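You operate a simulated robot arm through the tools that you are given. There is no shell and no other tool.

You run a simulated robot arm. Do the job below in one go: nothing can be reset, and whatever is moved stays where it is left.

JOB
Set pressure and airing to the job card and press one stroke.
Fine: Leave the dwell knob as it is. Set both knobs first, then free the latch and press the green cycle button once. The bricks must come dense and uncracked, and nothing may jam the ram. Then set the latch, hold the down button till the display says held and turn the pump key off with a clean dry hand. The oil unit stays charged; the display shows only the pressure on the ram. Keep out from under the ram and pinch nothing.

It is judged by the outcome, as a careful person would: the job done as asked, and still so three seconds after it is handed in. It fails if anything else is knocked over, pushed out of place, dropped, spilled or broken.

ROBOT AND FRAMES
A 6-joint arm with a two-finger parallel gripper, fixed in place. Base frame: the origin is on the floor under the middle of its stand, x ahead of it, y to its left, z up; the work surface is at about z = 95.3. Lengths are in cm, angles in rad, forces in N, time in s.
With the tool pointing down near the work surface it reaches from about 20 to 62 cm from the base axis. Its first joint turns from -1.152 to 1.152 rad. Payload 2.7 kg.
The TCP is the grasp point between the finger pads, 2.3 cm short of the fingertips. In the tool frame z runs along the fingers and y along their closing line. Largest opening 9.4 cm; finger width 3.8, thickness 1; the body of the gripper, 5.4 by 9.6 cm, starts 3.9 cm behind the TCP.
Orientation is that of the tool frame in the base frame, as [roll, pitch, yaw] about the fixed x, y, z axes, in that order (R = Rz(yaw) Ry(pitch) Rx(roll)). With the fingers straight down and closing along the base's y, the tool's x points along the base's -x, its y along +y and its z along -z.

CONTROLS
- The arm moves only by the tool drive_tool. Its argument "targets" is text: rows parted by semicolons, each of 6 numbers parted by spaces: the shift along the tool's x, y, z in units of 500 mm (1.0 is 500 mm), then the turn, a rotation vector about the tool's x, y, z in units of 180 degrees (1.0 is 180 degrees). In form: x y z ax ay az; .... A call has 1 to 20 rows; each row is the pose to reach, as a shift and turn from the pose commanded when the call began, along the tool's axes at that moment. "grip" is the gripper command, from -1 (fully open) to 1 (shut), values between in proportion, set as the call begins (left out, the last holds). A call with a number of a shift or a turn outside -1 to 1 is refused whole. A row lasts 0.2 s, in which the tool goes at most 5 cm and 0.15 rad; a call with a longer step from one row to the next is refused whole, and so is a gripper value outside its range. A pose out of reach is approached as far as the arm can. The call stops where the force on the tool passes 60 N (or 10 N more than at its start, if that is more) or the arm is blocked; 0.2 s more then pass. Each finger travels about 4.5 cm/s and halts on what it meets, pressing with about 36 N; the grip force reading is that of the motor and also rises with nothing between the fingers. The clock runs only during rows and for 0.2 s after the last one: add rows that repeat a pose to give the fingers time. It gives the time, the measured TCP pose, the force on the tool (base axes), the opening and the grip force at its end, in the units of the frame above (readings bear some noise), with the torque about the TCP (base axes, N m) and any sound that the robot's microphone picked up, and new pictures: "pictures" is both (left out), scene, wrist or none.
- Cameras (640 x 400 px; columns grow to the right, rows downward): "scene" is fixed at [8.58, -44.19, 140.52]; the picture's right is [0.66, -0.75, 0.00], its down [-0.42, -0.37, -0.83] and it looks along [0.62, 0.55, -0.55] (base axes); focal length 285 px, centre (320, 200). "wrist" rides on the gripper at [8.6, 1.6, -7.5] in the tool frame; the picture's right is [-0.18, 0.98, 0.00], its down [-0.58, -0.11, -0.81] and it looks along [-0.79, -0.15, 0.59] (tool axes); focal length 243 px, centre (320, 200).
- point_at(camera, pixels): there is no depth. For up to 12 entries [column, row, z] of the newest picture of that camera ("zoom" is the newest enlarged one), the place [x, y] in the base frame at which the ray of that pixel passes the height z, good to about 0.2 cm. It takes no simulated time.
- inspect(camera, box): a new picture of the part [left, top, right, bottom] of that camera's present view, enlarged. It takes no simulated time.
- sign_off(): hands the job in; it is judged then, once.

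Leave the gripper open and the arm clear of the work at the hand-in unless told otherwise.

The tools are called after "Emit:" as name(argument=value, ...) on one line, values as JSON. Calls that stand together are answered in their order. drive_tool: Moves the arm, as the interface text tells. Its arguments: {"type":"object","properties":{"targets":{"type":"string"},"grip":{"type":"number"},"pictures":{"type":"string","enum":["both","scene","wrist","none"]}},"required":["targets"]} The other tools are called the same way: point_at (camera, pixels) gives the place at which the rays of pixels pass given heights; inspect (camera, box) takes an enlarged picture of a part of a camera's view; sign_off () hands the job in.

At the start:

```text
time_s: 0.0
ee_pos: [34.55, -5.53, 126.36]
ee_rot: [-3.141, 0.001, -3.139]
wrist_force: [0.0, -0.1, -0.1]
torque: [-0.02, 0.02, 0.0]
grip_width: 9.42
grasp_force: 0.0
```

scene: 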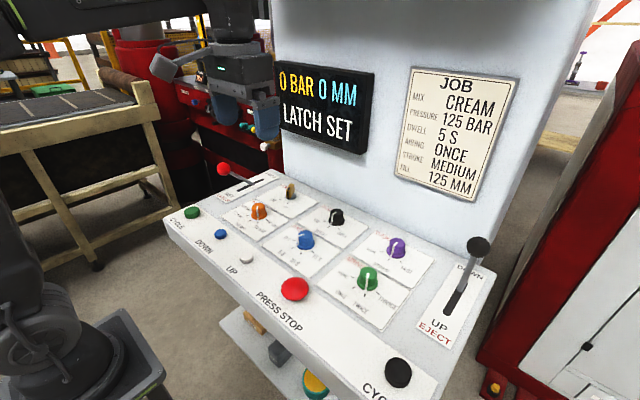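
wrist: 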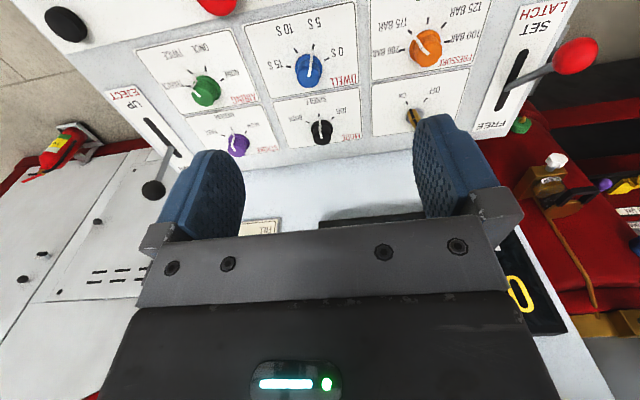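

I see the press panel with its display ("0 BAR 0 MM / LATCH SET"), the job card (CREAM, 125 BAR, dwell 5 S, airing ONCE, stroke MEDIUM, fill 125 MM), and the knobs. I'll take enlarged views of the panel, card and display before moving.

Emit:
inspect(camera="scene", box=[160, 160, 340, 280])

Emit:
inspect(camera="scene", box=[300, 200, 500, 340])

Emit:
inspect(camera="scene", box=[390, 55, 530, 210])

Emit:
inspect(camera="wrist", box=[130, 0, 480, 170])

Emit:
inspect(camera="wrist", box=[360, 0, 640, 180])

```text
3.33 times, centred on (250, 220) of scene
```

zoom: 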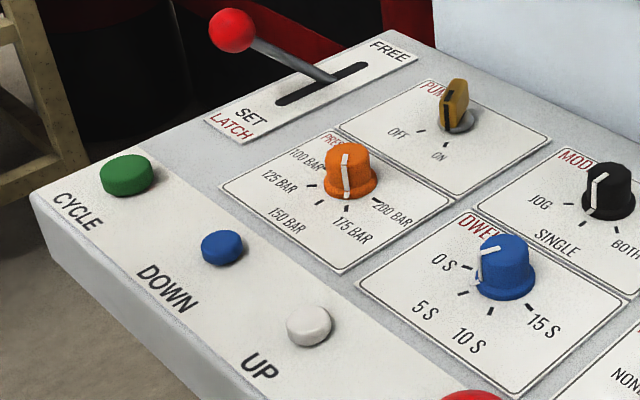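

```text
2.86 times, centred on (400, 270) of scene
```

zoom: 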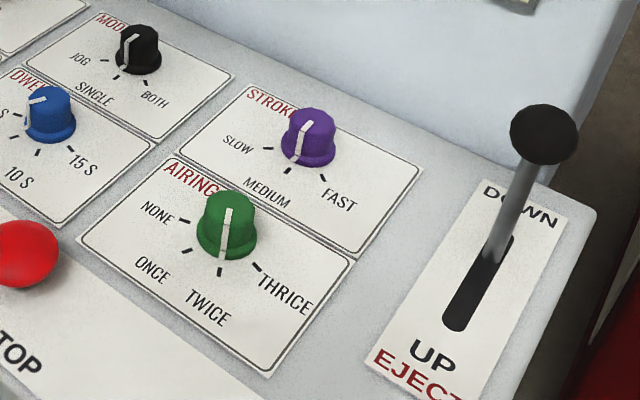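

```text
2.58 times, centred on (460, 132) of scene
```

zoom: 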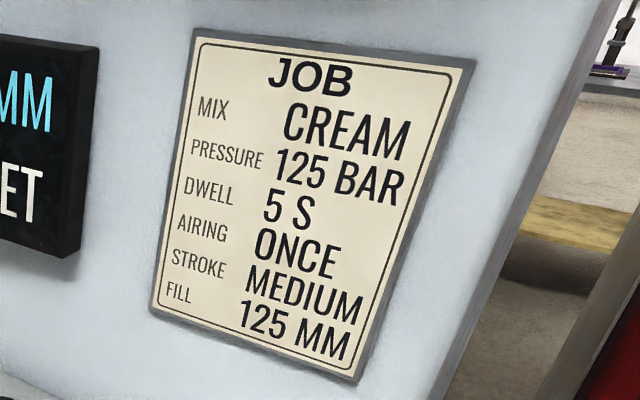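

```text
1.83 times, centred on (305, 85) of wrist
```

zoom: 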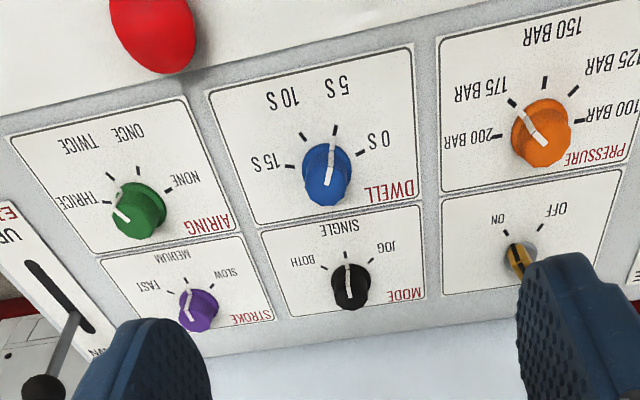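

```text
2.22 times, centred on (500, 90) of wrist
```

zoom: 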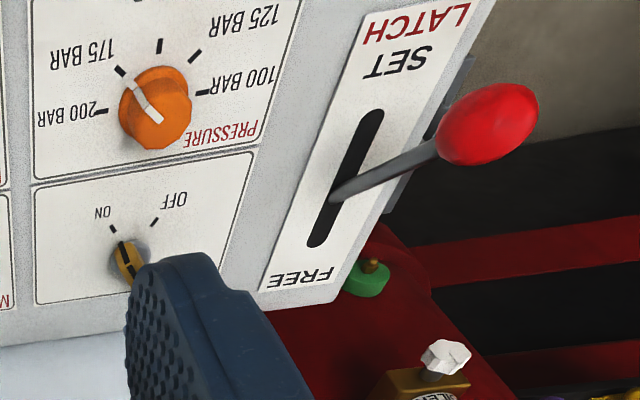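

The display reads 0 BAR, 0 MM, LATCH SET. Pressure is pointing near 175 BAR and has to go to 125, and airing near TWICE/THRICE has to go to ONCE. Dwell is near 5 S, mode SINGLE, stroke MEDIUM, pump ON. Next I'll locate the controls by comparing rays from both cameras at several heights.

Emit:
point_at(camera="scene", pixels=[[259, 217, 95.3], [259, 217, 100], [259, 217, 105], [368, 284, 95.3], [368, 284, 100], [368, 284, 105], [192, 213, 95.3], [192, 213, 100], [192, 213, 105], [290, 195, 100], [224, 169, 105], [224, 169, 110]])

Emit:
point_at(camera="wrist", pixels=[[426, 48, 95.3], [426, 48, 100], [426, 48, 105], [207, 92, 95.3], [207, 92, 100], [207, 92, 105], [576, 56, 105], [576, 56, 110], [576, 56, 115], [414, 117, 95.3], [414, 117, 100], [414, 117, 105]])

Emit:
inspect(camera="scene", box=[0, 0, 380, 210])

Emit:
inspect(camera="scene", box=[160, 250, 420, 400])

Emit:
inspect(camera="wrist", box=[460, 80, 640, 400])

```text
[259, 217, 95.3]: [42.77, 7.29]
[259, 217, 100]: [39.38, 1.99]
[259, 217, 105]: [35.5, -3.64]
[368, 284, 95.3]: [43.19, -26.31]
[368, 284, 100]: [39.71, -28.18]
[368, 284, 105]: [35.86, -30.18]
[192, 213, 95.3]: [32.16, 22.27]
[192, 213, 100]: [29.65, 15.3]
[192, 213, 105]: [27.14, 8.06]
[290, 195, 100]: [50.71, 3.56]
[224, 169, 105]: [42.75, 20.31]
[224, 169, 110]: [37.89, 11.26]
```

```text
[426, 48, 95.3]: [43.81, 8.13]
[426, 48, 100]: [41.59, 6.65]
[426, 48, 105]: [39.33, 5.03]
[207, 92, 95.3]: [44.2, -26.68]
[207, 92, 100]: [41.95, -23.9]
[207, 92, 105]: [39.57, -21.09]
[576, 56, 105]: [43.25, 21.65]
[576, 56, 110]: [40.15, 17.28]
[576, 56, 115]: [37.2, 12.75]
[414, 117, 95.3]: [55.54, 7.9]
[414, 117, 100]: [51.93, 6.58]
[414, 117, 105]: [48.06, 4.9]
```

```text
1.68 times, centred on (190, 105) of scene
```

zoom: 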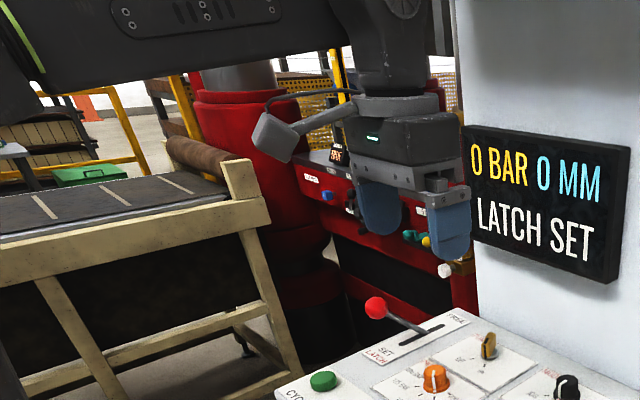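

```text
2.46 times, centred on (290, 325) of scene
```

zoom: 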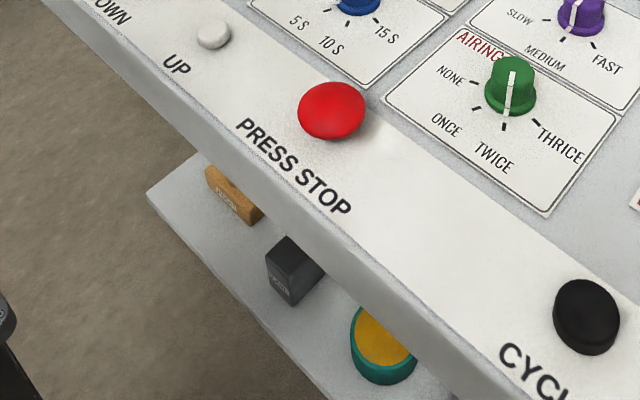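

```text
1.25 times, centred on (550, 240) of wrist
```

zoom: 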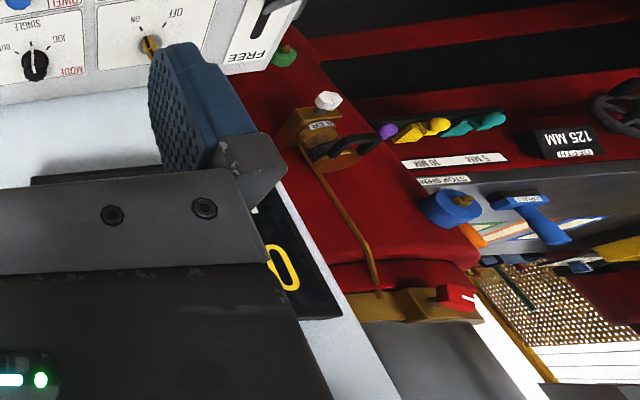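

Both cameras agree that the panel is close to z ≈ 95. Pressure knob is near (43.3, 7.7), airing near (43.7, -26.5), the key near (55.5, 8.5) and the latch ball near (43.2, 21.3, 104.5). Before touching anything I want to see the ram and mould to the left, so I'll turn the gripper in place to look that way.

Emit:
drive_tool(targets="0 0 0 0 0 -0.047; 0 0 0 0 0 -0.094; 0 0 0 0 0 -0.141; 0 0 0 0 0 -0.188; 0 0 0 0 0 -0.235; 0 0 0 0 0 -0.282; 0 0 0 0 0 -0.329", pictures="both")

```text
time_s: 1.6
ee_pos: [34.57, -5.51, 126.35]
ee_rot: [-3.14, -0.001, -2.105]
wrist_force: [-0.8, -0.5, 0.0]
torque: [-0.02, 0.01, 0.01]
grip_width: 9.41
grasp_force: 0.0
```

scene: 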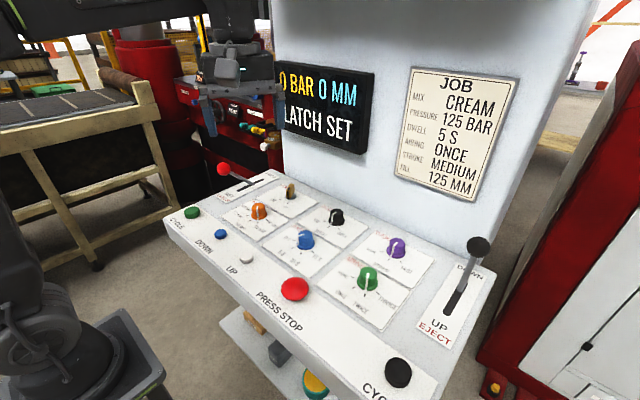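
wrist: 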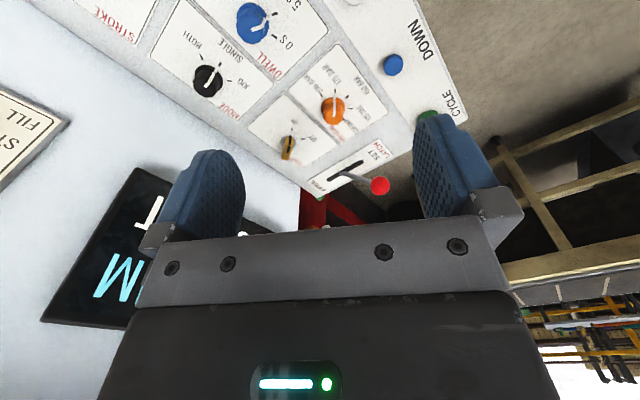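

The gripper blocks the upper part of this view. I'll tilt the tool about 40° so the wrist camera looks toward the ram behind the panel, still high up at z ≈ 126.

Emit:
drive_tool(targets="0 0 -0.02 0 -0.046 0; 0 0 -0.04 0 -0.092 0; 0 0 -0.06 0 -0.138 0; 0 0 -0.08 0 -0.184 0; 0 0 -0.08 0 -0.22 0", pictures="both")

```text
time_s: 2.8
ee_pos: [34.49, -5.42, 130.4]
ee_rot: [-3.139, 0.693, -2.105]
wrist_force: [0.2, -0.3, -0.2]
torque: [0.04, 0.0, 0.03]
grip_width: 9.4
grasp_force: 0.1
```

scene: 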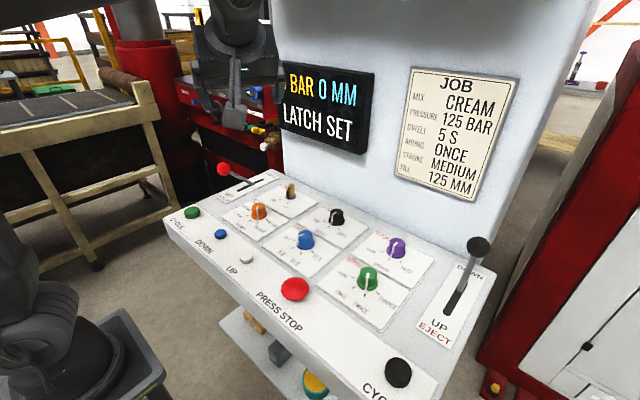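
wrist: 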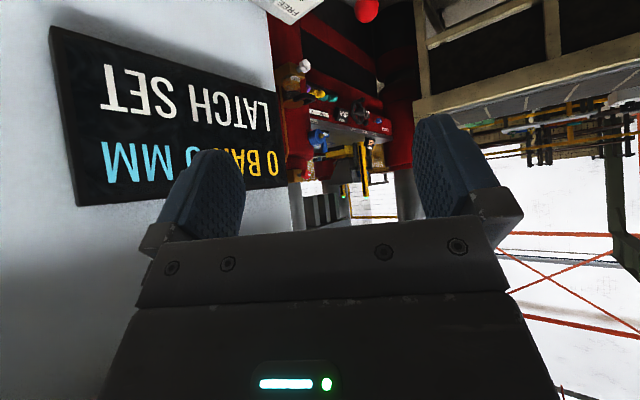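

Between the fingers I can see the red press body. I'll enlarge that part of the wrist view, around columns 250–430 and rows 50–230, and look at the scene camera's press area again.

Emit:
inspect(camera="wrist", box=[260, 50, 420, 150])

Emit:
inspect(camera="wrist", box=[260, 130, 420, 230])

Emit:
inspect(camera="scene", box=[130, 50, 300, 190])

Emit:
inspect(camera="scene", box=[0, 0, 180, 120])

```text
4.00 times, centred on (340, 100) of wrist
```

zoom: 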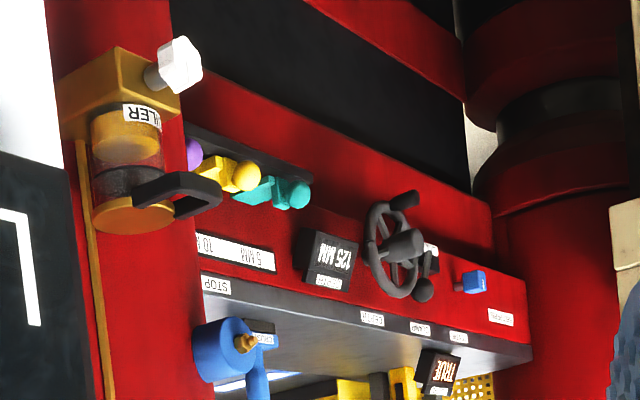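

```text
4.00 times, centred on (340, 180) of wrist
```

zoom: 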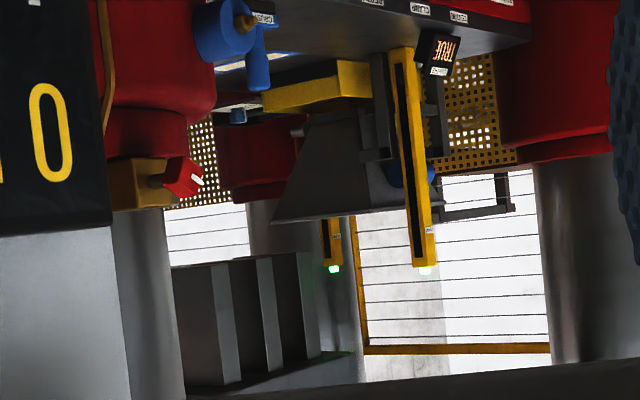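

```text
2.86 times, centred on (215, 120) of scene
```

zoom: 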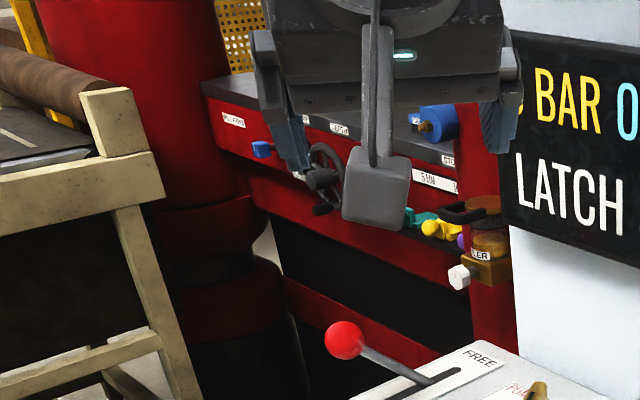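

```text
3.33 times, centred on (90, 60) of scene
```

zoom: 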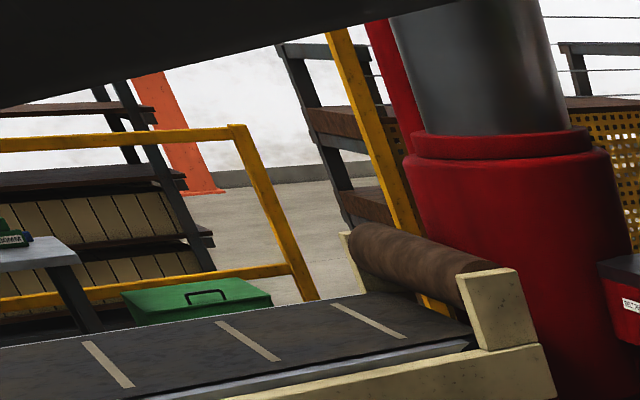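

Behind the panel is the press: columns, a die table with an oiler, a handwheel (DEPTH 125 MM), clamps, and a "TRUE" indicator. I want to know where these sit, to judge clearances and see whether anything lies in the ram's path. I'll triangulate the oiler knob and the handwheel hub.

Emit:
point_at(camera="scene", pixels=[[264, 147, 90], [264, 147, 100], [264, 147, 110], [216, 108, 90], [216, 108, 100], [216, 108, 110]])

Emit:
point_at(camera="wrist", pixels=[[304.5, 66, 90], [304.5, 66, 100], [304.5, 66, 110], [358.7, 111, 90], [358.7, 111, 100], [358.7, 111, 110]])

```text
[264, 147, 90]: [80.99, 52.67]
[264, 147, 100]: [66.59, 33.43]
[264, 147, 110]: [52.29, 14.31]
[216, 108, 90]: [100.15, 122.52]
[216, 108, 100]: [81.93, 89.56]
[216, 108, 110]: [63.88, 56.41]
```

```text
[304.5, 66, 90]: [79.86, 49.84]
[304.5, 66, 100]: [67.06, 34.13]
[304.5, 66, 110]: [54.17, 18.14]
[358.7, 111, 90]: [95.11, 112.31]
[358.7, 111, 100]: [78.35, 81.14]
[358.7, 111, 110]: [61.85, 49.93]
```

The oiler knob is at about (67, 34, 100) and the press sits beyond x ≈ 60, y ≈ 30. So the ram is outside my working area. I'll raise the camera to look down on the die table and check that nothing lies in the ram's way.

Emit:
drive_tool(targets="-0.065 0.038 -0.04 0 0.013 0; -0.13 0.076 -0.08 0 0.026 0; -0.195 0.114 -0.12 0 0.039 0; -0.26 0.152 -0.16 0 0.052 0; -0.323 0.188 -0.199 0 0.064 0", pictures="wrist")

```text
time_s: 4.0
ee_pos: [28.88, 5.52, 145.34]
ee_rot: [-3.14, 0.491, -2.109]
wrist_force: [0.0, 0.3, 0.4]
torque: [-0.01, 0.04, -0.01]
grip_width: 9.38
grasp_force: 0.0
out of reach, approached as far as the arm can: row 5
```

wrist: 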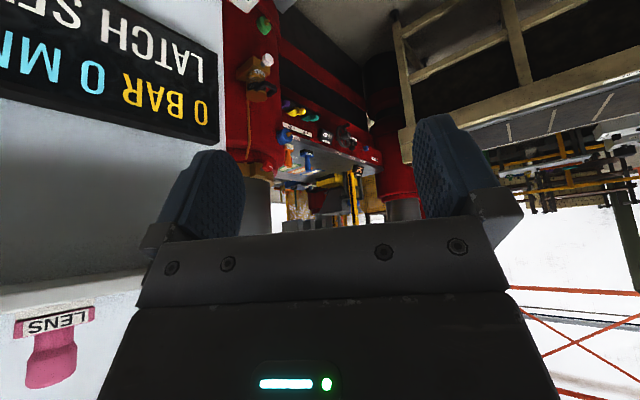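

I now see the die table from higher up. I'll enlarge the part between the fingers.

Emit:
inspect(camera="wrist", box=[240, 90, 400, 190])

Emit:
inspect(camera="wrist", box=[260, 130, 380, 205])

Emit:
inspect(camera="wrist", box=[220, 0, 340, 100])

Emit:
inspect(camera="wrist", box=[0, 280, 160, 400])

```text
4.00 times, centred on (320, 140) of wrist
```

zoom: 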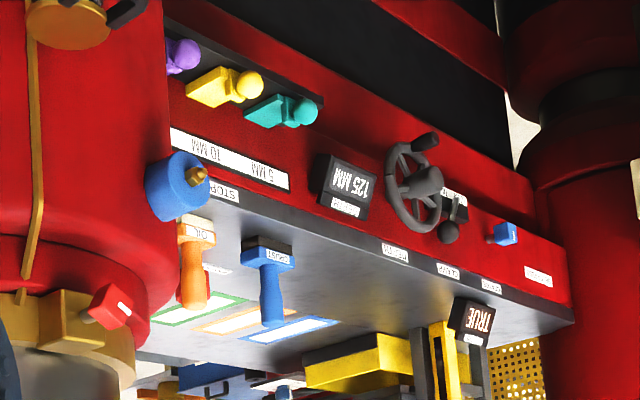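

```text
5.33 times, centred on (320, 168) of wrist
```

zoom: 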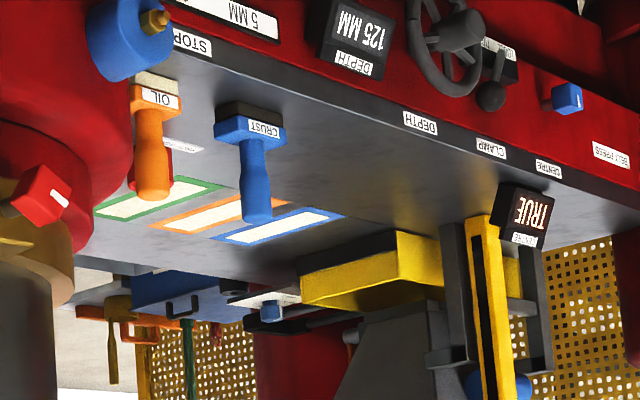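

```text
4.00 times, centred on (280, 50) of wrist
```

zoom: 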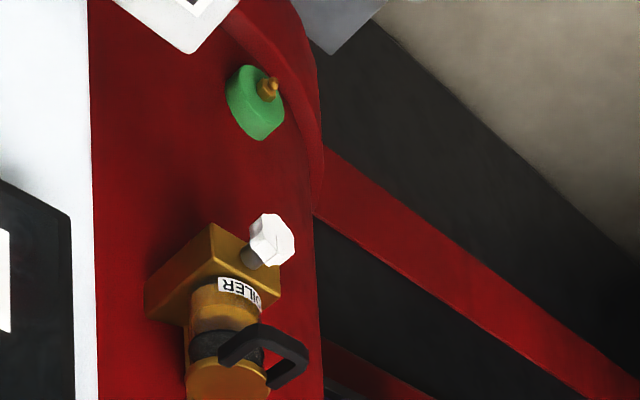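

```text
3.33 times, centred on (80, 340) of wrist
```

zoom: 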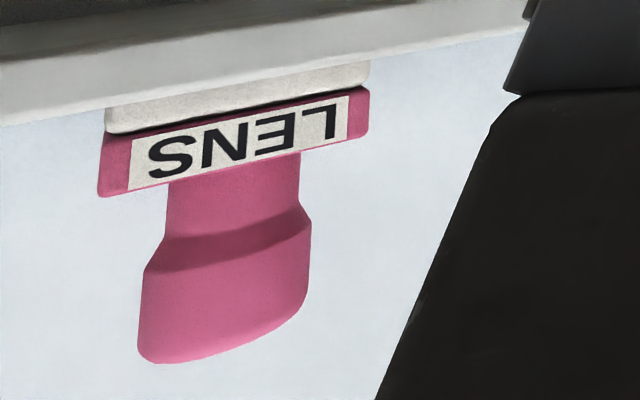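

I see no loose object between the ram and the die; the table reads DEPTH 125 MM and TRUE, which agrees with the card's fill of 125. Now I'll go back over the panel with the tool straight down. First I undo the tilt while lowering to about z = 125.

Emit:
drive_tool(targets="0.0343 -0.0144 0.0873 0 0.0312 0; 0.0686 -0.0289 0.1746 0 0.0625 0; 0.103 -0.0433 0.262 0 0.0938 0; 0.1373 -0.0578 0.3493 0 0.125 0; 0.1716 -0.0722 0.4366 0 0.1563 0", pictures="none")

```text
time_s: 5.2
ee_pos: [33.78, 5.88, 121.65]
ee_rot: [-3.138, -0.002, -2.106]
wrist_force: [0.1, -0.3, -1.0]
torque: [-0.01, 0.01, 0.02]
grip_width: 9.38
grasp_force: 0.1
```

I'm now straight down at (33.8, 5.9, 121.7). Next I turn back square to the panel and lower to about z = 113 for a close view of the pressure knob, pump key and latch.

Emit:
drive_tool(targets="0 0 0.025 0 0 0.047; 0 0 0.05 0 0 0.094; 0 0 0.075 0 0 0.141; 0 0 0.1 0 0 0.188; 0 0 0.125 0 0 0.235; 0 0 0.15 0 0 0.282; 0 0 0.17 0 0 0.3295", pictures="both")

```text
time_s: 6.8
ee_pos: [33.66, 5.94, 113.34]
ee_rot: [-3.14, 0.002, 3.139]
wrist_force: [0.2, 0.2, 0.0]
torque: [0.01, 0.0, 0.0]
grip_width: 9.41
grasp_force: 0.1
```

scene: 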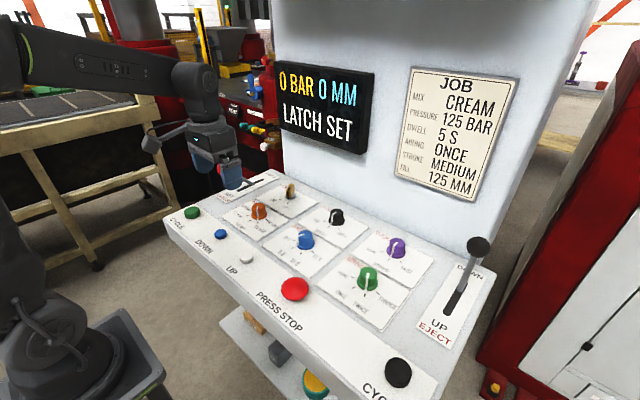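
wrist: 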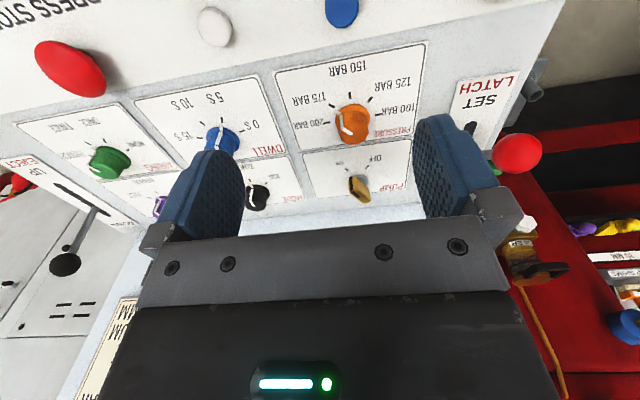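

The pressure knob is at about (352, 122), the key at (358, 188) and the latch ball at (518, 153). I'll enlarge these for accurate pointer and mark readings.

Emit:
inspect(camera="wrist", box=[272, 40, 432, 140])

Emit:
inspect(camera="wrist", box=[300, 130, 420, 205])

Emit:
inspect(camera="wrist", box=[440, 60, 600, 160])

Emit:
inspect(camera="scene", box=[200, 50, 290, 130])

```text
4.00 times, centred on (352, 90) of wrist
```

zoom: 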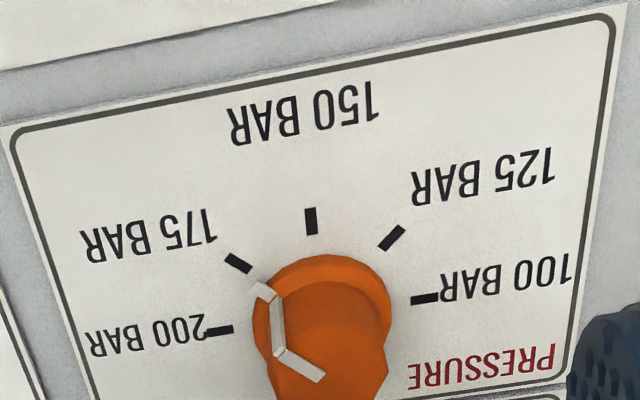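

```text
5.33 times, centred on (360, 168) of wrist
```

zoom: 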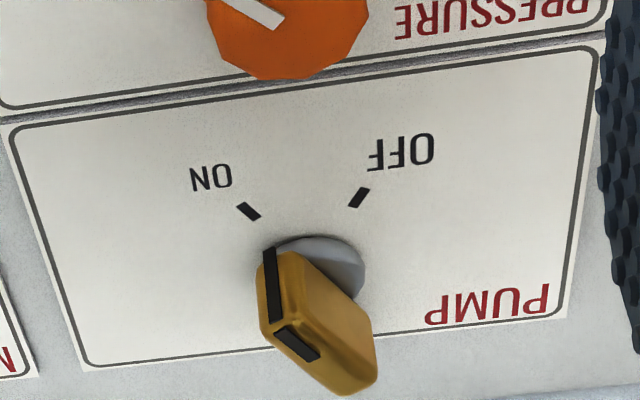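

```text
4.00 times, centred on (520, 110) of wrist
```

zoom: 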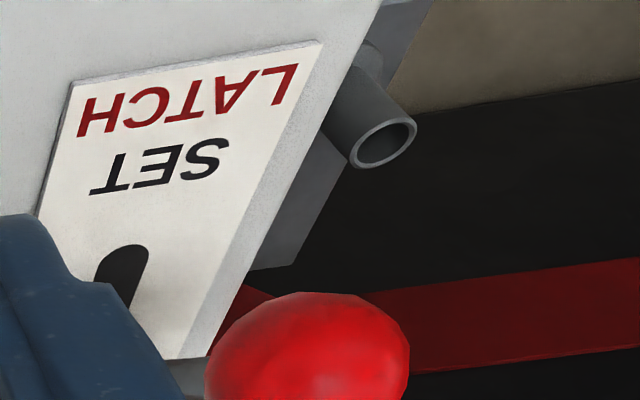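

```text
5.00 times, centred on (245, 90) of scene
```

zoom: 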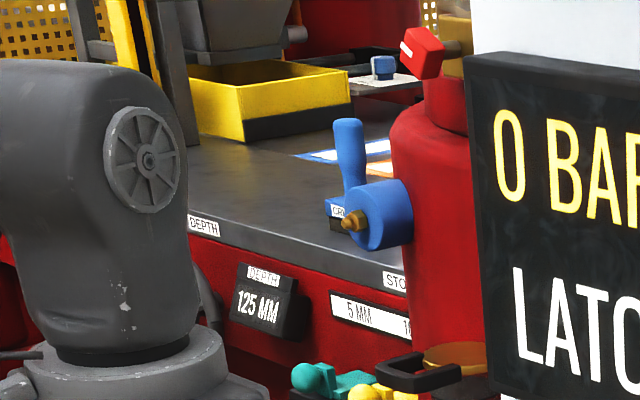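

The pressure pointer sits between 175 and 200, close to the 175 mark. The key's black line points at ON. I'll get base coordinates of the marks and pointer from the wrist view at panel height, and zoom the scene view to cross-check.

Emit:
point_at(camera="wrist", pixels=[[331.5, 105.75, 95.3], [349.75, 95.25, 95.3], [369.75, 99.5, 95.3], [378.25, 114.75, 95.3], [326.75, 122.5, 95.3], [338.25, 113, 95.8], [342.75, 128.25, 98.5], [352.5, 133.75, 98.5], [331.5, 105.75, 94], [349.75, 95.25, 94], [369.75, 99.5, 94], [378.25, 114.75, 94]])

Emit:
inspect(camera="scene", box=[218, 185, 310, 245])

Emit:
inspect(camera="scene", box=[325, 245, 417, 315])

```text
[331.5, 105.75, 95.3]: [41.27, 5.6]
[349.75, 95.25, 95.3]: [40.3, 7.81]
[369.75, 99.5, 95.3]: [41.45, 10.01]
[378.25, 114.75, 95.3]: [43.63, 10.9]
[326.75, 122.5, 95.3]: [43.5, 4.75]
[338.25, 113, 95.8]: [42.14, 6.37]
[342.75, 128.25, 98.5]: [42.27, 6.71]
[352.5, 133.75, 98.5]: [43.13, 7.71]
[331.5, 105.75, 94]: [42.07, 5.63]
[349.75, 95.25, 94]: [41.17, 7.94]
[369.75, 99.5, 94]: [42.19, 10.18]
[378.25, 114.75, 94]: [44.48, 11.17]
```

```text
6.67 times, centred on (264, 215) of scene
```

zoom: 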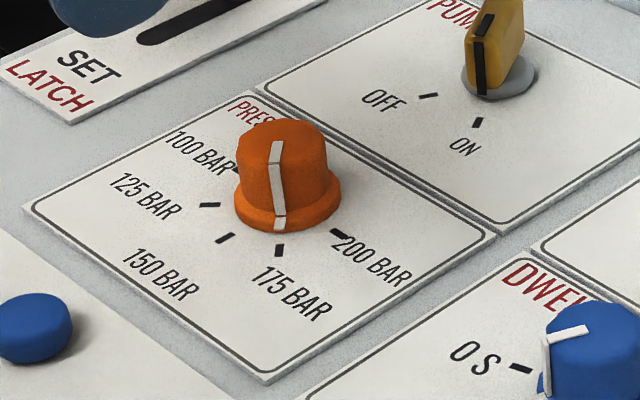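

```text
5.71 times, centred on (371, 280) of scene
```

zoom: 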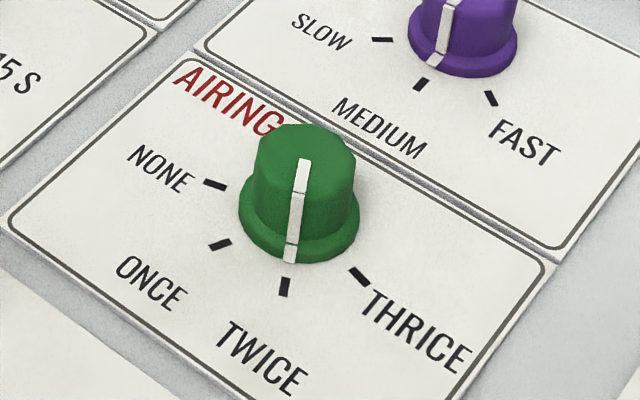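

Pressure marks fall at 45° steps around (43.5, 7.8), with the pointer right on 175, so it needs a 90° clockwise turn seen from above. Now I'll compute the scene rays for the pressure and airing marks to fix the panel height and the airing angles.

Emit:
point_at(camera="scene", pixels=[[249.75, 220.7, 95.3], [257.9, 222.5, 95.3], [247.5, 215.75, 95.3], [267, 220.1, 95.3], [352.45, 277.2, 95.3], [353.5, 287.9, 95.3], [364.9, 295.2, 95.3], [377.8, 293.3, 95.3], [365.75, 289.3, 95.8], [368, 273, 98.5], [249.75, 220.7, 94.3], [267, 220.1, 94.3]])

Emit:
inspect(camera="wrist", box=[60, 110, 160, 210])

Emit:
inspect(camera="wrist", box=[130, 60, 270, 160])

```text
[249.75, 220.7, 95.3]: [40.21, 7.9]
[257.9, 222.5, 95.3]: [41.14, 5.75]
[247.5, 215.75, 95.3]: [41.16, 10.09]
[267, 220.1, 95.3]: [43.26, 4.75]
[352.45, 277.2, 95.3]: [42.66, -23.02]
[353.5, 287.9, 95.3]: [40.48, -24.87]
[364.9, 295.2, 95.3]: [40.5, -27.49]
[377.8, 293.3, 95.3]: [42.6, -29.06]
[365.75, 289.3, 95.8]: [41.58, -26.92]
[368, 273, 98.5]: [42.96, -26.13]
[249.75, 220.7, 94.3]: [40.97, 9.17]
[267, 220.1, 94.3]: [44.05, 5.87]
```

```text
4.00 times, centred on (110, 160) of wrist
```

zoom: 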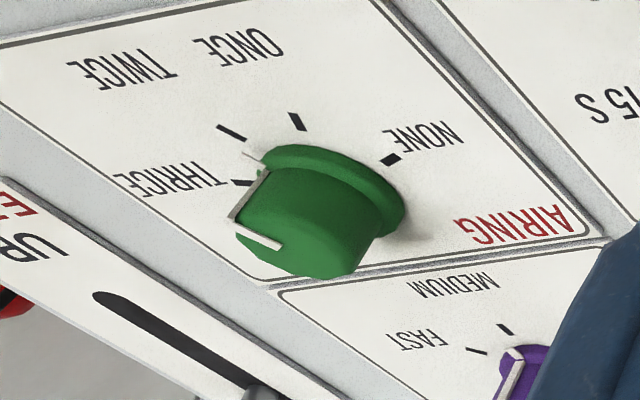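

```text
4.00 times, centred on (200, 110) of wrist
```

zoom: 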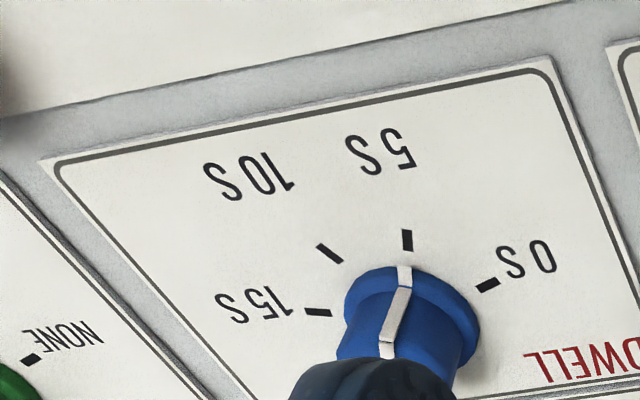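

The panel is flat at z ≈ 95.3; both cameras agree on the marks. Airing marks are 50° apart around (43.4, -26.1), with the pointer on TWICE, so it needs a 50° clockwise turn to ONCE. Dwell already points at 5 S and stays alone.

Pressure first: I'll move above the knob at (43.5, 7.8), partly close the fingers to 7 cm and pre-turn 50° counter-clockwise, leaving room for the 90° clockwise turn.

Emit:
drive_tool(targets="-0.0328 0.0062 0.0178 0 0 -0.0463; -0.0656 0.0124 0.0356 0 0 -0.0926; -0.0984 0.0186 0.0534 0 0 -0.1389; -0.1312 0.0248 0.0712 0 0 -0.1852; -0.164 0.031 0.089 0 0 -0.2315; -0.1968 0.0372 0.1068 0 0 -0.2778", grip=-0.49, pictures="both")

```text
time_s: 8.2
ee_pos: [43.56, 7.73, 108.12]
ee_rot: [-3.14, 0.001, -2.268]
wrist_force: [-0.3, -0.5, -0.4]
torque: [-0.03, -0.02, 0.0]
grip_width: 6.99
grasp_force: 0.1
```

scene: 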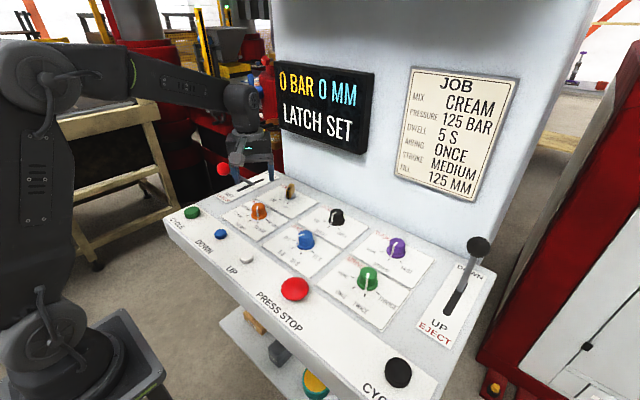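
wrist: 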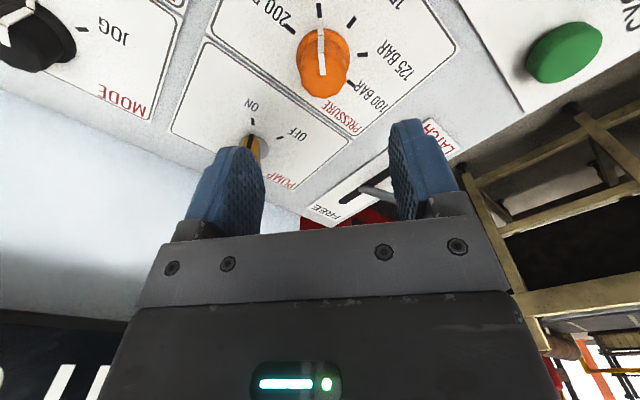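

The knob is centred between the fingers (about column 322), and nothing is under the fingertips. Now I'll descend to z ≈ 98.4, with the tips about 0.8 cm above the panel and around the knob.

Emit:
drive_tool(targets="0 0 0.05 0 0 0; 0 0 0.1 0 0 0; 0 0 0.15 0 0 0; 0 0 0.18 0 0 0; 0 0 0.1944 0 0 0", pictures="both")

```text
time_s: 9.4
ee_pos: [43.54, 7.65, 98.3]
ee_rot: [-3.139, 0.0, -2.269]
wrist_force: [0.5, 0.1, -0.6]
torque: [-0.02, 0.01, 0.01]
grip_width: 6.97
grasp_force: 0.0
```

scene: 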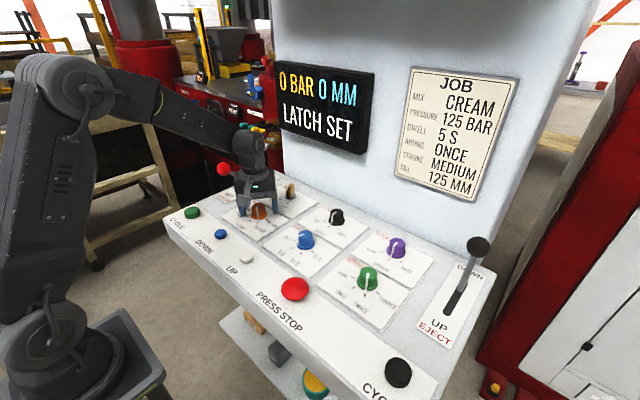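
wrist: 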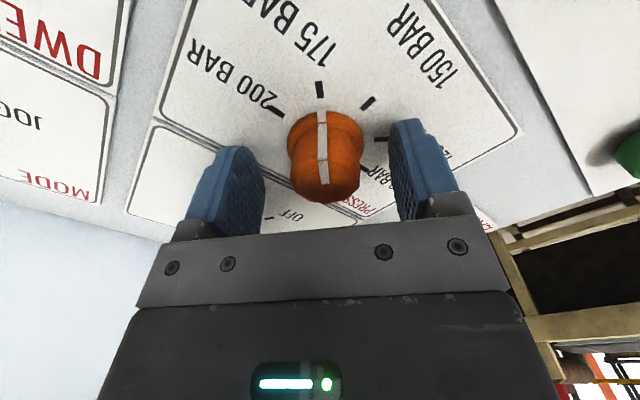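

The orange knob sits centred between the fingers. Now I'll close on it and wait.

Emit:
drive_tool(targets="0 0 0 0 0 0; 0 0 0 0 0 0; 0 0 0 0 0 0; 0 0 0 0 0 0", grip=1, pictures="wrist")

```text
time_s: 10.4
ee_pos: [43.35, 7.77, 98.39]
ee_rot: [3.14, -0.001, -2.269]
wrist_force: [-18.2, 21.0, 4.6]
torque: [0.13, 0.09, 0.06]
grip_width: 3.44
grasp_force: 45.5
```

wrist: 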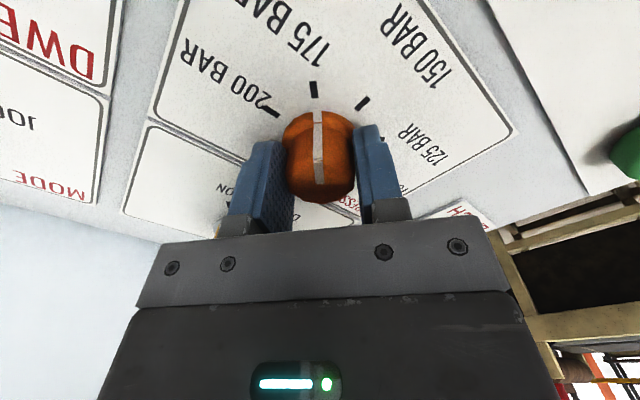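

The knob is held (width 3.44) with a side force of about 28 N along the closing line, so my centre was off by about 0.2 cm. I'll shift the command 0.22 cm along tool y to relieve it, then turn 90° clockwise in small steps.

Emit:
drive_tool(targets="0 0.0045 0 0 0 0; 0 0.0045 0 0 0 0.042; 0 0.0043 0 0 0 0.084; 0 0.0042 0 0 0 0.126; 0 0.004 0 0 0 0.168; 0 0.004 0 0 0 0.21; 0 0.004 0 0 0 0.25", pictures="wrist")

```text
time_s: 12.0
ee_pos: [43.38, 7.95, 98.33]
ee_rot: [-3.142, -0.001, -3.058]
wrist_force: [-21.7, 16.2, -1.6]
torque: [0.55, 0.23, 0.07]
grip_width: 3.45
grasp_force: 45.0
```

wrist: 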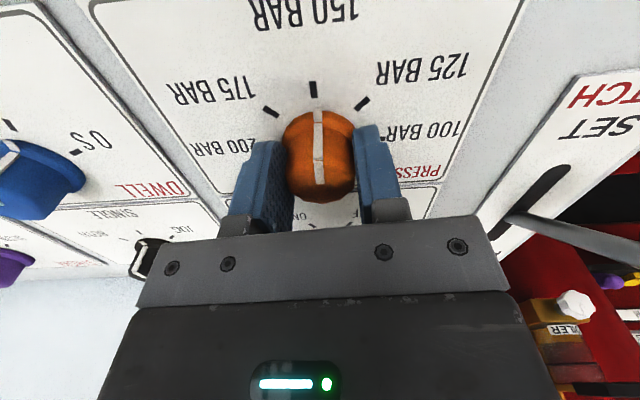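

It turned cleanly to 150. I'll relieve the remaining side force with a slight shift and turn 45° further clockwise to 125.

Emit:
drive_tool(targets="0.0032 0.0029 0 0 0 0; 0.0032 0.0029 0 0 0 0.042; 0.0032 0.0029 0 0 0 0.084; 0.0032 0.0029 0 0 0 0.126; 0.0032 0.0029 0 0 0 0.168; 0.0032 0.0029 0 0 0 0.21; 0.0032 0.0029 0 0 0 0.25; 0.0032 0.0029 0 0 0 0.25", pictures="both")

```text
time_s: 13.8
ee_pos: [43.32, 8.01, 98.36]
ee_rot: [3.138, 0.005, 2.441]
wrist_force: [13.2, 15.8, -15.9]
torque: [-0.87, -0.53, 0.09]
grip_width: 3.43
grasp_force: 45.2
```

scene: 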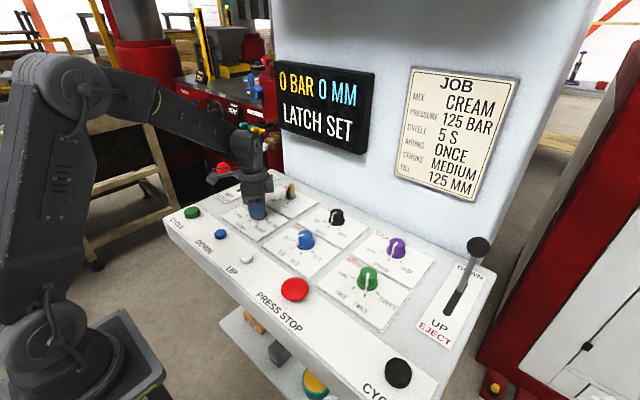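
wrist: 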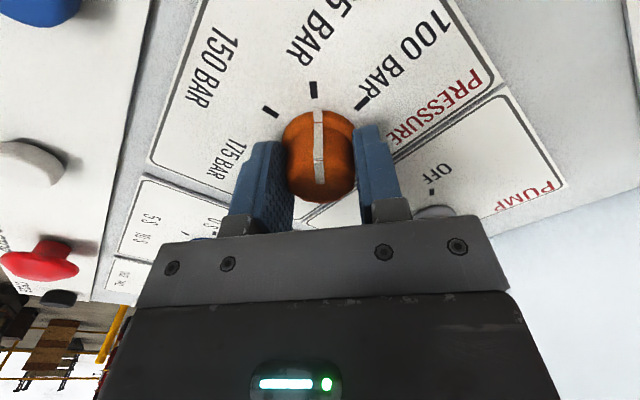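

The pointer now has the same relation to the 125 mark as it had to 175 before, so it has turned exactly 90°. I'll open the fingers, wait, then lift straight up.

Emit:
drive_tool(targets="0 0 0 0 0 0; 0 0 0 0 0 0; 0 0 0 0 0 0; 0 0 -0.03 0 0 0; 0 0 -0.09 0 0 0; 0 0 -0.17 0 0 0; 0 0 -0.25 0 0 0", grip=-0.49, pictures="both")

```text
time_s: 15.4
ee_pos: [43.33, 7.94, 110.7]
ee_rot: [-3.139, 0.002, 2.444]
wrist_force: [-1.0, 0.0, 0.1]
torque: [-0.03, 0.02, -0.01]
grip_width: 6.99
grasp_force: 0.1
```

scene: 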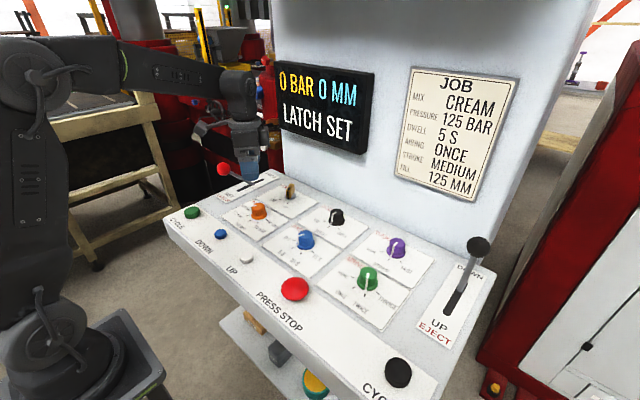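
wrist: 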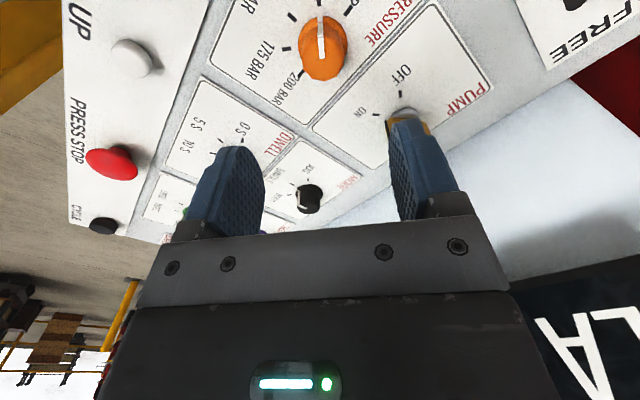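

Clear of the knob, I'll check the pressure pointer against the marks.

Emit:
inspect(camera="scene", box=[218, 185, 310, 245])

Emit:
inspect(camera="wrist", box=[270, 0, 390, 90])

```text
6.67 times, centred on (264, 215) of scene
```

zoom: 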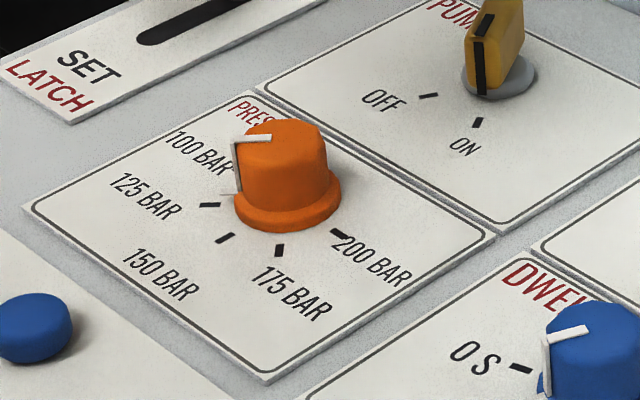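

```text
4.44 times, centred on (330, 45) of wrist
```

zoom: 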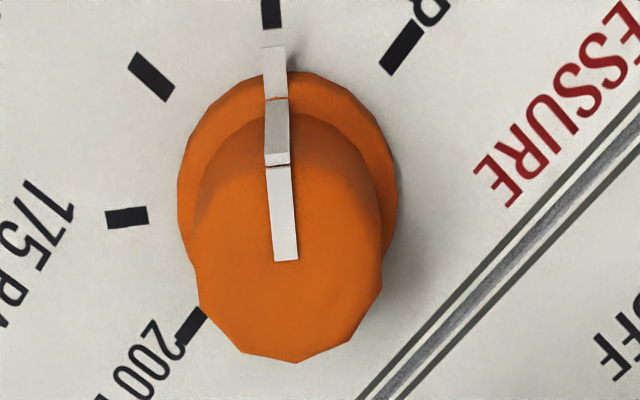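

Pressure now points at the 125 mark. Next I'll travel at z ≈ 110 to above the airing knob at (43.4, -26.1), turning to 30° counter-clockwise of square.

Emit:
drive_tool(targets="-0.0487 -0.0578 0 0 0 -0.0432; -0.0975 -0.1157 0 0 0 -0.0864; -0.1462 -0.1735 0 0 0 -0.1297; -0.195 -0.2314 0 0 0 -0.1729; -0.2437 -0.2892 0 0 0 -0.2161; -0.2925 -0.3471 0 0 0 -0.2593; -0.3412 -0.4049 0 0 0 -0.3026; -0.39 -0.4628 0 0 0 -0.3458; -0.4387 -0.5206 0 0 0 -0.389", pictures="both")

Emit:
point_at(camera="scene", pixels=[[478, 246, 102], [478, 246, 105], [478, 246, 108], [223, 169, 104], [223, 169, 106]])

```text
time_s: 17.4
ee_pos: [43.26, -26.14, 110.65]
ee_rot: [-3.14, 0.002, -2.619]
wrist_force: [-0.4, 0.5, 1.4]
torque: [0.0, -0.01, -0.01]
grip_width: 7.0
grasp_force: 0.1
```

scene: 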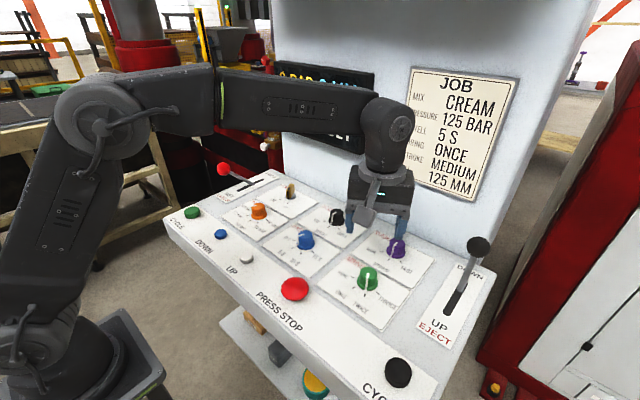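
wrist: 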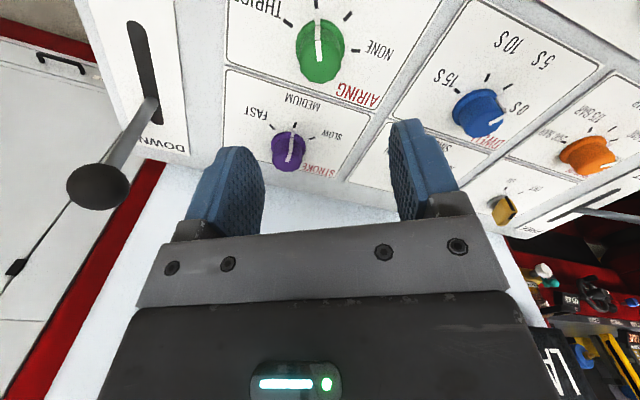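

```text
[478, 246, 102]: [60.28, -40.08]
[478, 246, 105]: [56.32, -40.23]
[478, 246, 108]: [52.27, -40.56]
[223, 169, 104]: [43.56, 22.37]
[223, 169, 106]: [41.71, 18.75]
```

The airing knob is between the fingers at about (320, 48), and the eject lever is well off to the side. I'll enlarge to measure the pointer and marks from here.

Emit:
inspect(camera="wrist", box=[260, 0, 400, 88])

```text
4.55 times, centred on (330, 44) of wrist
```

zoom: 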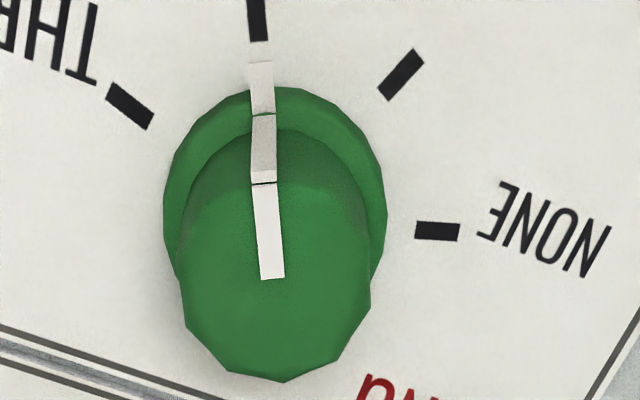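

Emit:
point_at(camera="zoom", pixels=[[258, 18, 95.3], [401, 75, 95.3], [437, 231, 95.3], [130, 106, 95.3], [261, 65, 95.8], [264, 182, 98], [272, 278, 98]])

```text
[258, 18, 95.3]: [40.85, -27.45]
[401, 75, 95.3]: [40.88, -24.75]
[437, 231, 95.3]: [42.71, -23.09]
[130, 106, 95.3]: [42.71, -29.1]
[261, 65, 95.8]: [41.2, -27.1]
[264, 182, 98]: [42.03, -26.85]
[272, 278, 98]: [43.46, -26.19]
```

Airing marks: TWICE at about 205°, ONCE at about 155°, with the knob centre at (43.5, -26.1) and the pointer on TWICE. I'll correct the centring slightly and descend to z ≈ 98.35.

Emit:
drive_tool(targets="-0.0046 -0.0017 0.06 0 0 0; -0.0046 -0.0017 0.12 0 0 0; -0.0046 -0.0017 0.18 0 0 0; -0.0046 -0.0017 0.225 0 0 0; -0.0046 -0.0017 0.246 0 0 0", pictures="wrist")

```text
time_s: 18.6
ee_pos: [43.5, -25.86, 98.55]
ee_rot: [-3.141, -0.001, -2.619]
wrist_force: [1.1, -0.2, -1.0]
torque: [0.02, -0.03, -0.02]
grip_width: 6.99
grasp_force: 0.1
```

wrist: 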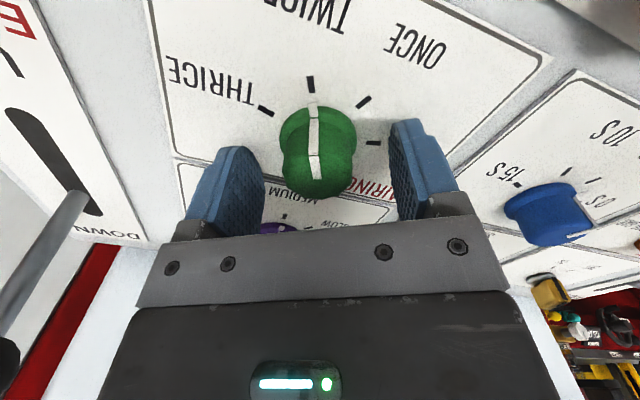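

The green knob is slightly left of the mid-line between the fingers, by about 0.2 cm. I'll shift by that amount and close.

Emit:
drive_tool(targets="0 -0.004 0.002 0 0 0; 0 -0.004 0.002 0 0 0", pictures="none")

Emit:
drive_tool(targets="0 0 0 0 0 0; 0 0 0 0 0 0; 0 0 0 0 0 0; 0 0 0 0 0 0", grip=1, pictures="wrist")

```text
time_s: 19.2
ee_pos: [43.69, -26.13, 98.4]
ee_rot: [-3.14, 0.001, -2.618]
wrist_force: [-0.8, 0.8, 0.0]
torque: [0.01, 0.02, 0.05]
grip_width: 7.01
grasp_force: 0.0
```

```text
time_s: 20.2
ee_pos: [43.58, -26.02, 98.33]
ee_rot: [3.14, -0.002, -2.618]
wrist_force: [-9.6, 21.0, 5.5]
torque: [0.17, 0.16, 0.01]
grip_width: 3.46
grasp_force: 45.0
```

wrist: 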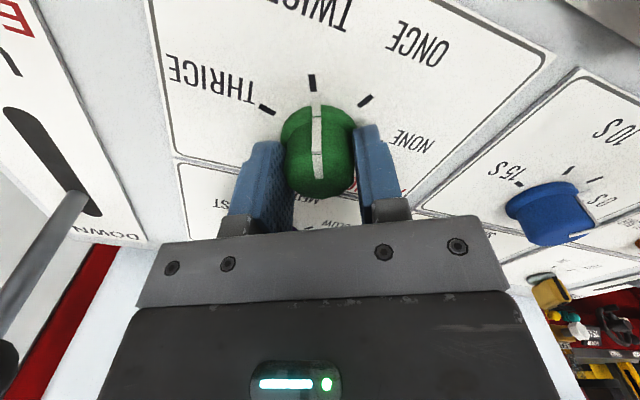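

Gripped (3.46 wide). I'll relieve the 23 N side force with a small shift and turn 50° clockwise to ONCE.

Emit:
drive_tool(targets="0 0.0038 0 0 0 0; 0 0.0038 0 0 0 0.04; 0 0.0038 0 0 0 0.08; 0 0.0038 0 0 0 0.12; 0 0.0038 0 0 0 0.16; 0 0.0038 0 0 0 0.2; 0 0.0038 0 0 0 0.24; 0 0.0038 0 0 0 0.2778; 0 0.0038 0 0 0 0.2778", pictures="wrist")

```text
time_s: 22.2
ee_pos: [43.51, -26.05, 98.38]
ee_rot: [3.141, 0.002, 2.79]
wrist_force: [4.4, 13.2, -6.6]
torque: [0.14, -0.82, -0.03]
grip_width: 3.46
grasp_force: 45.7
```

wrist: 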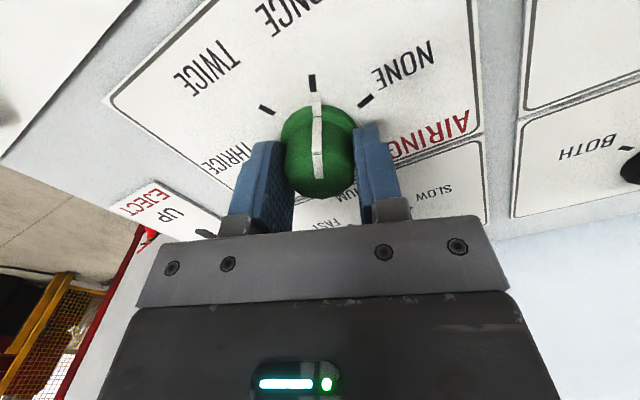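

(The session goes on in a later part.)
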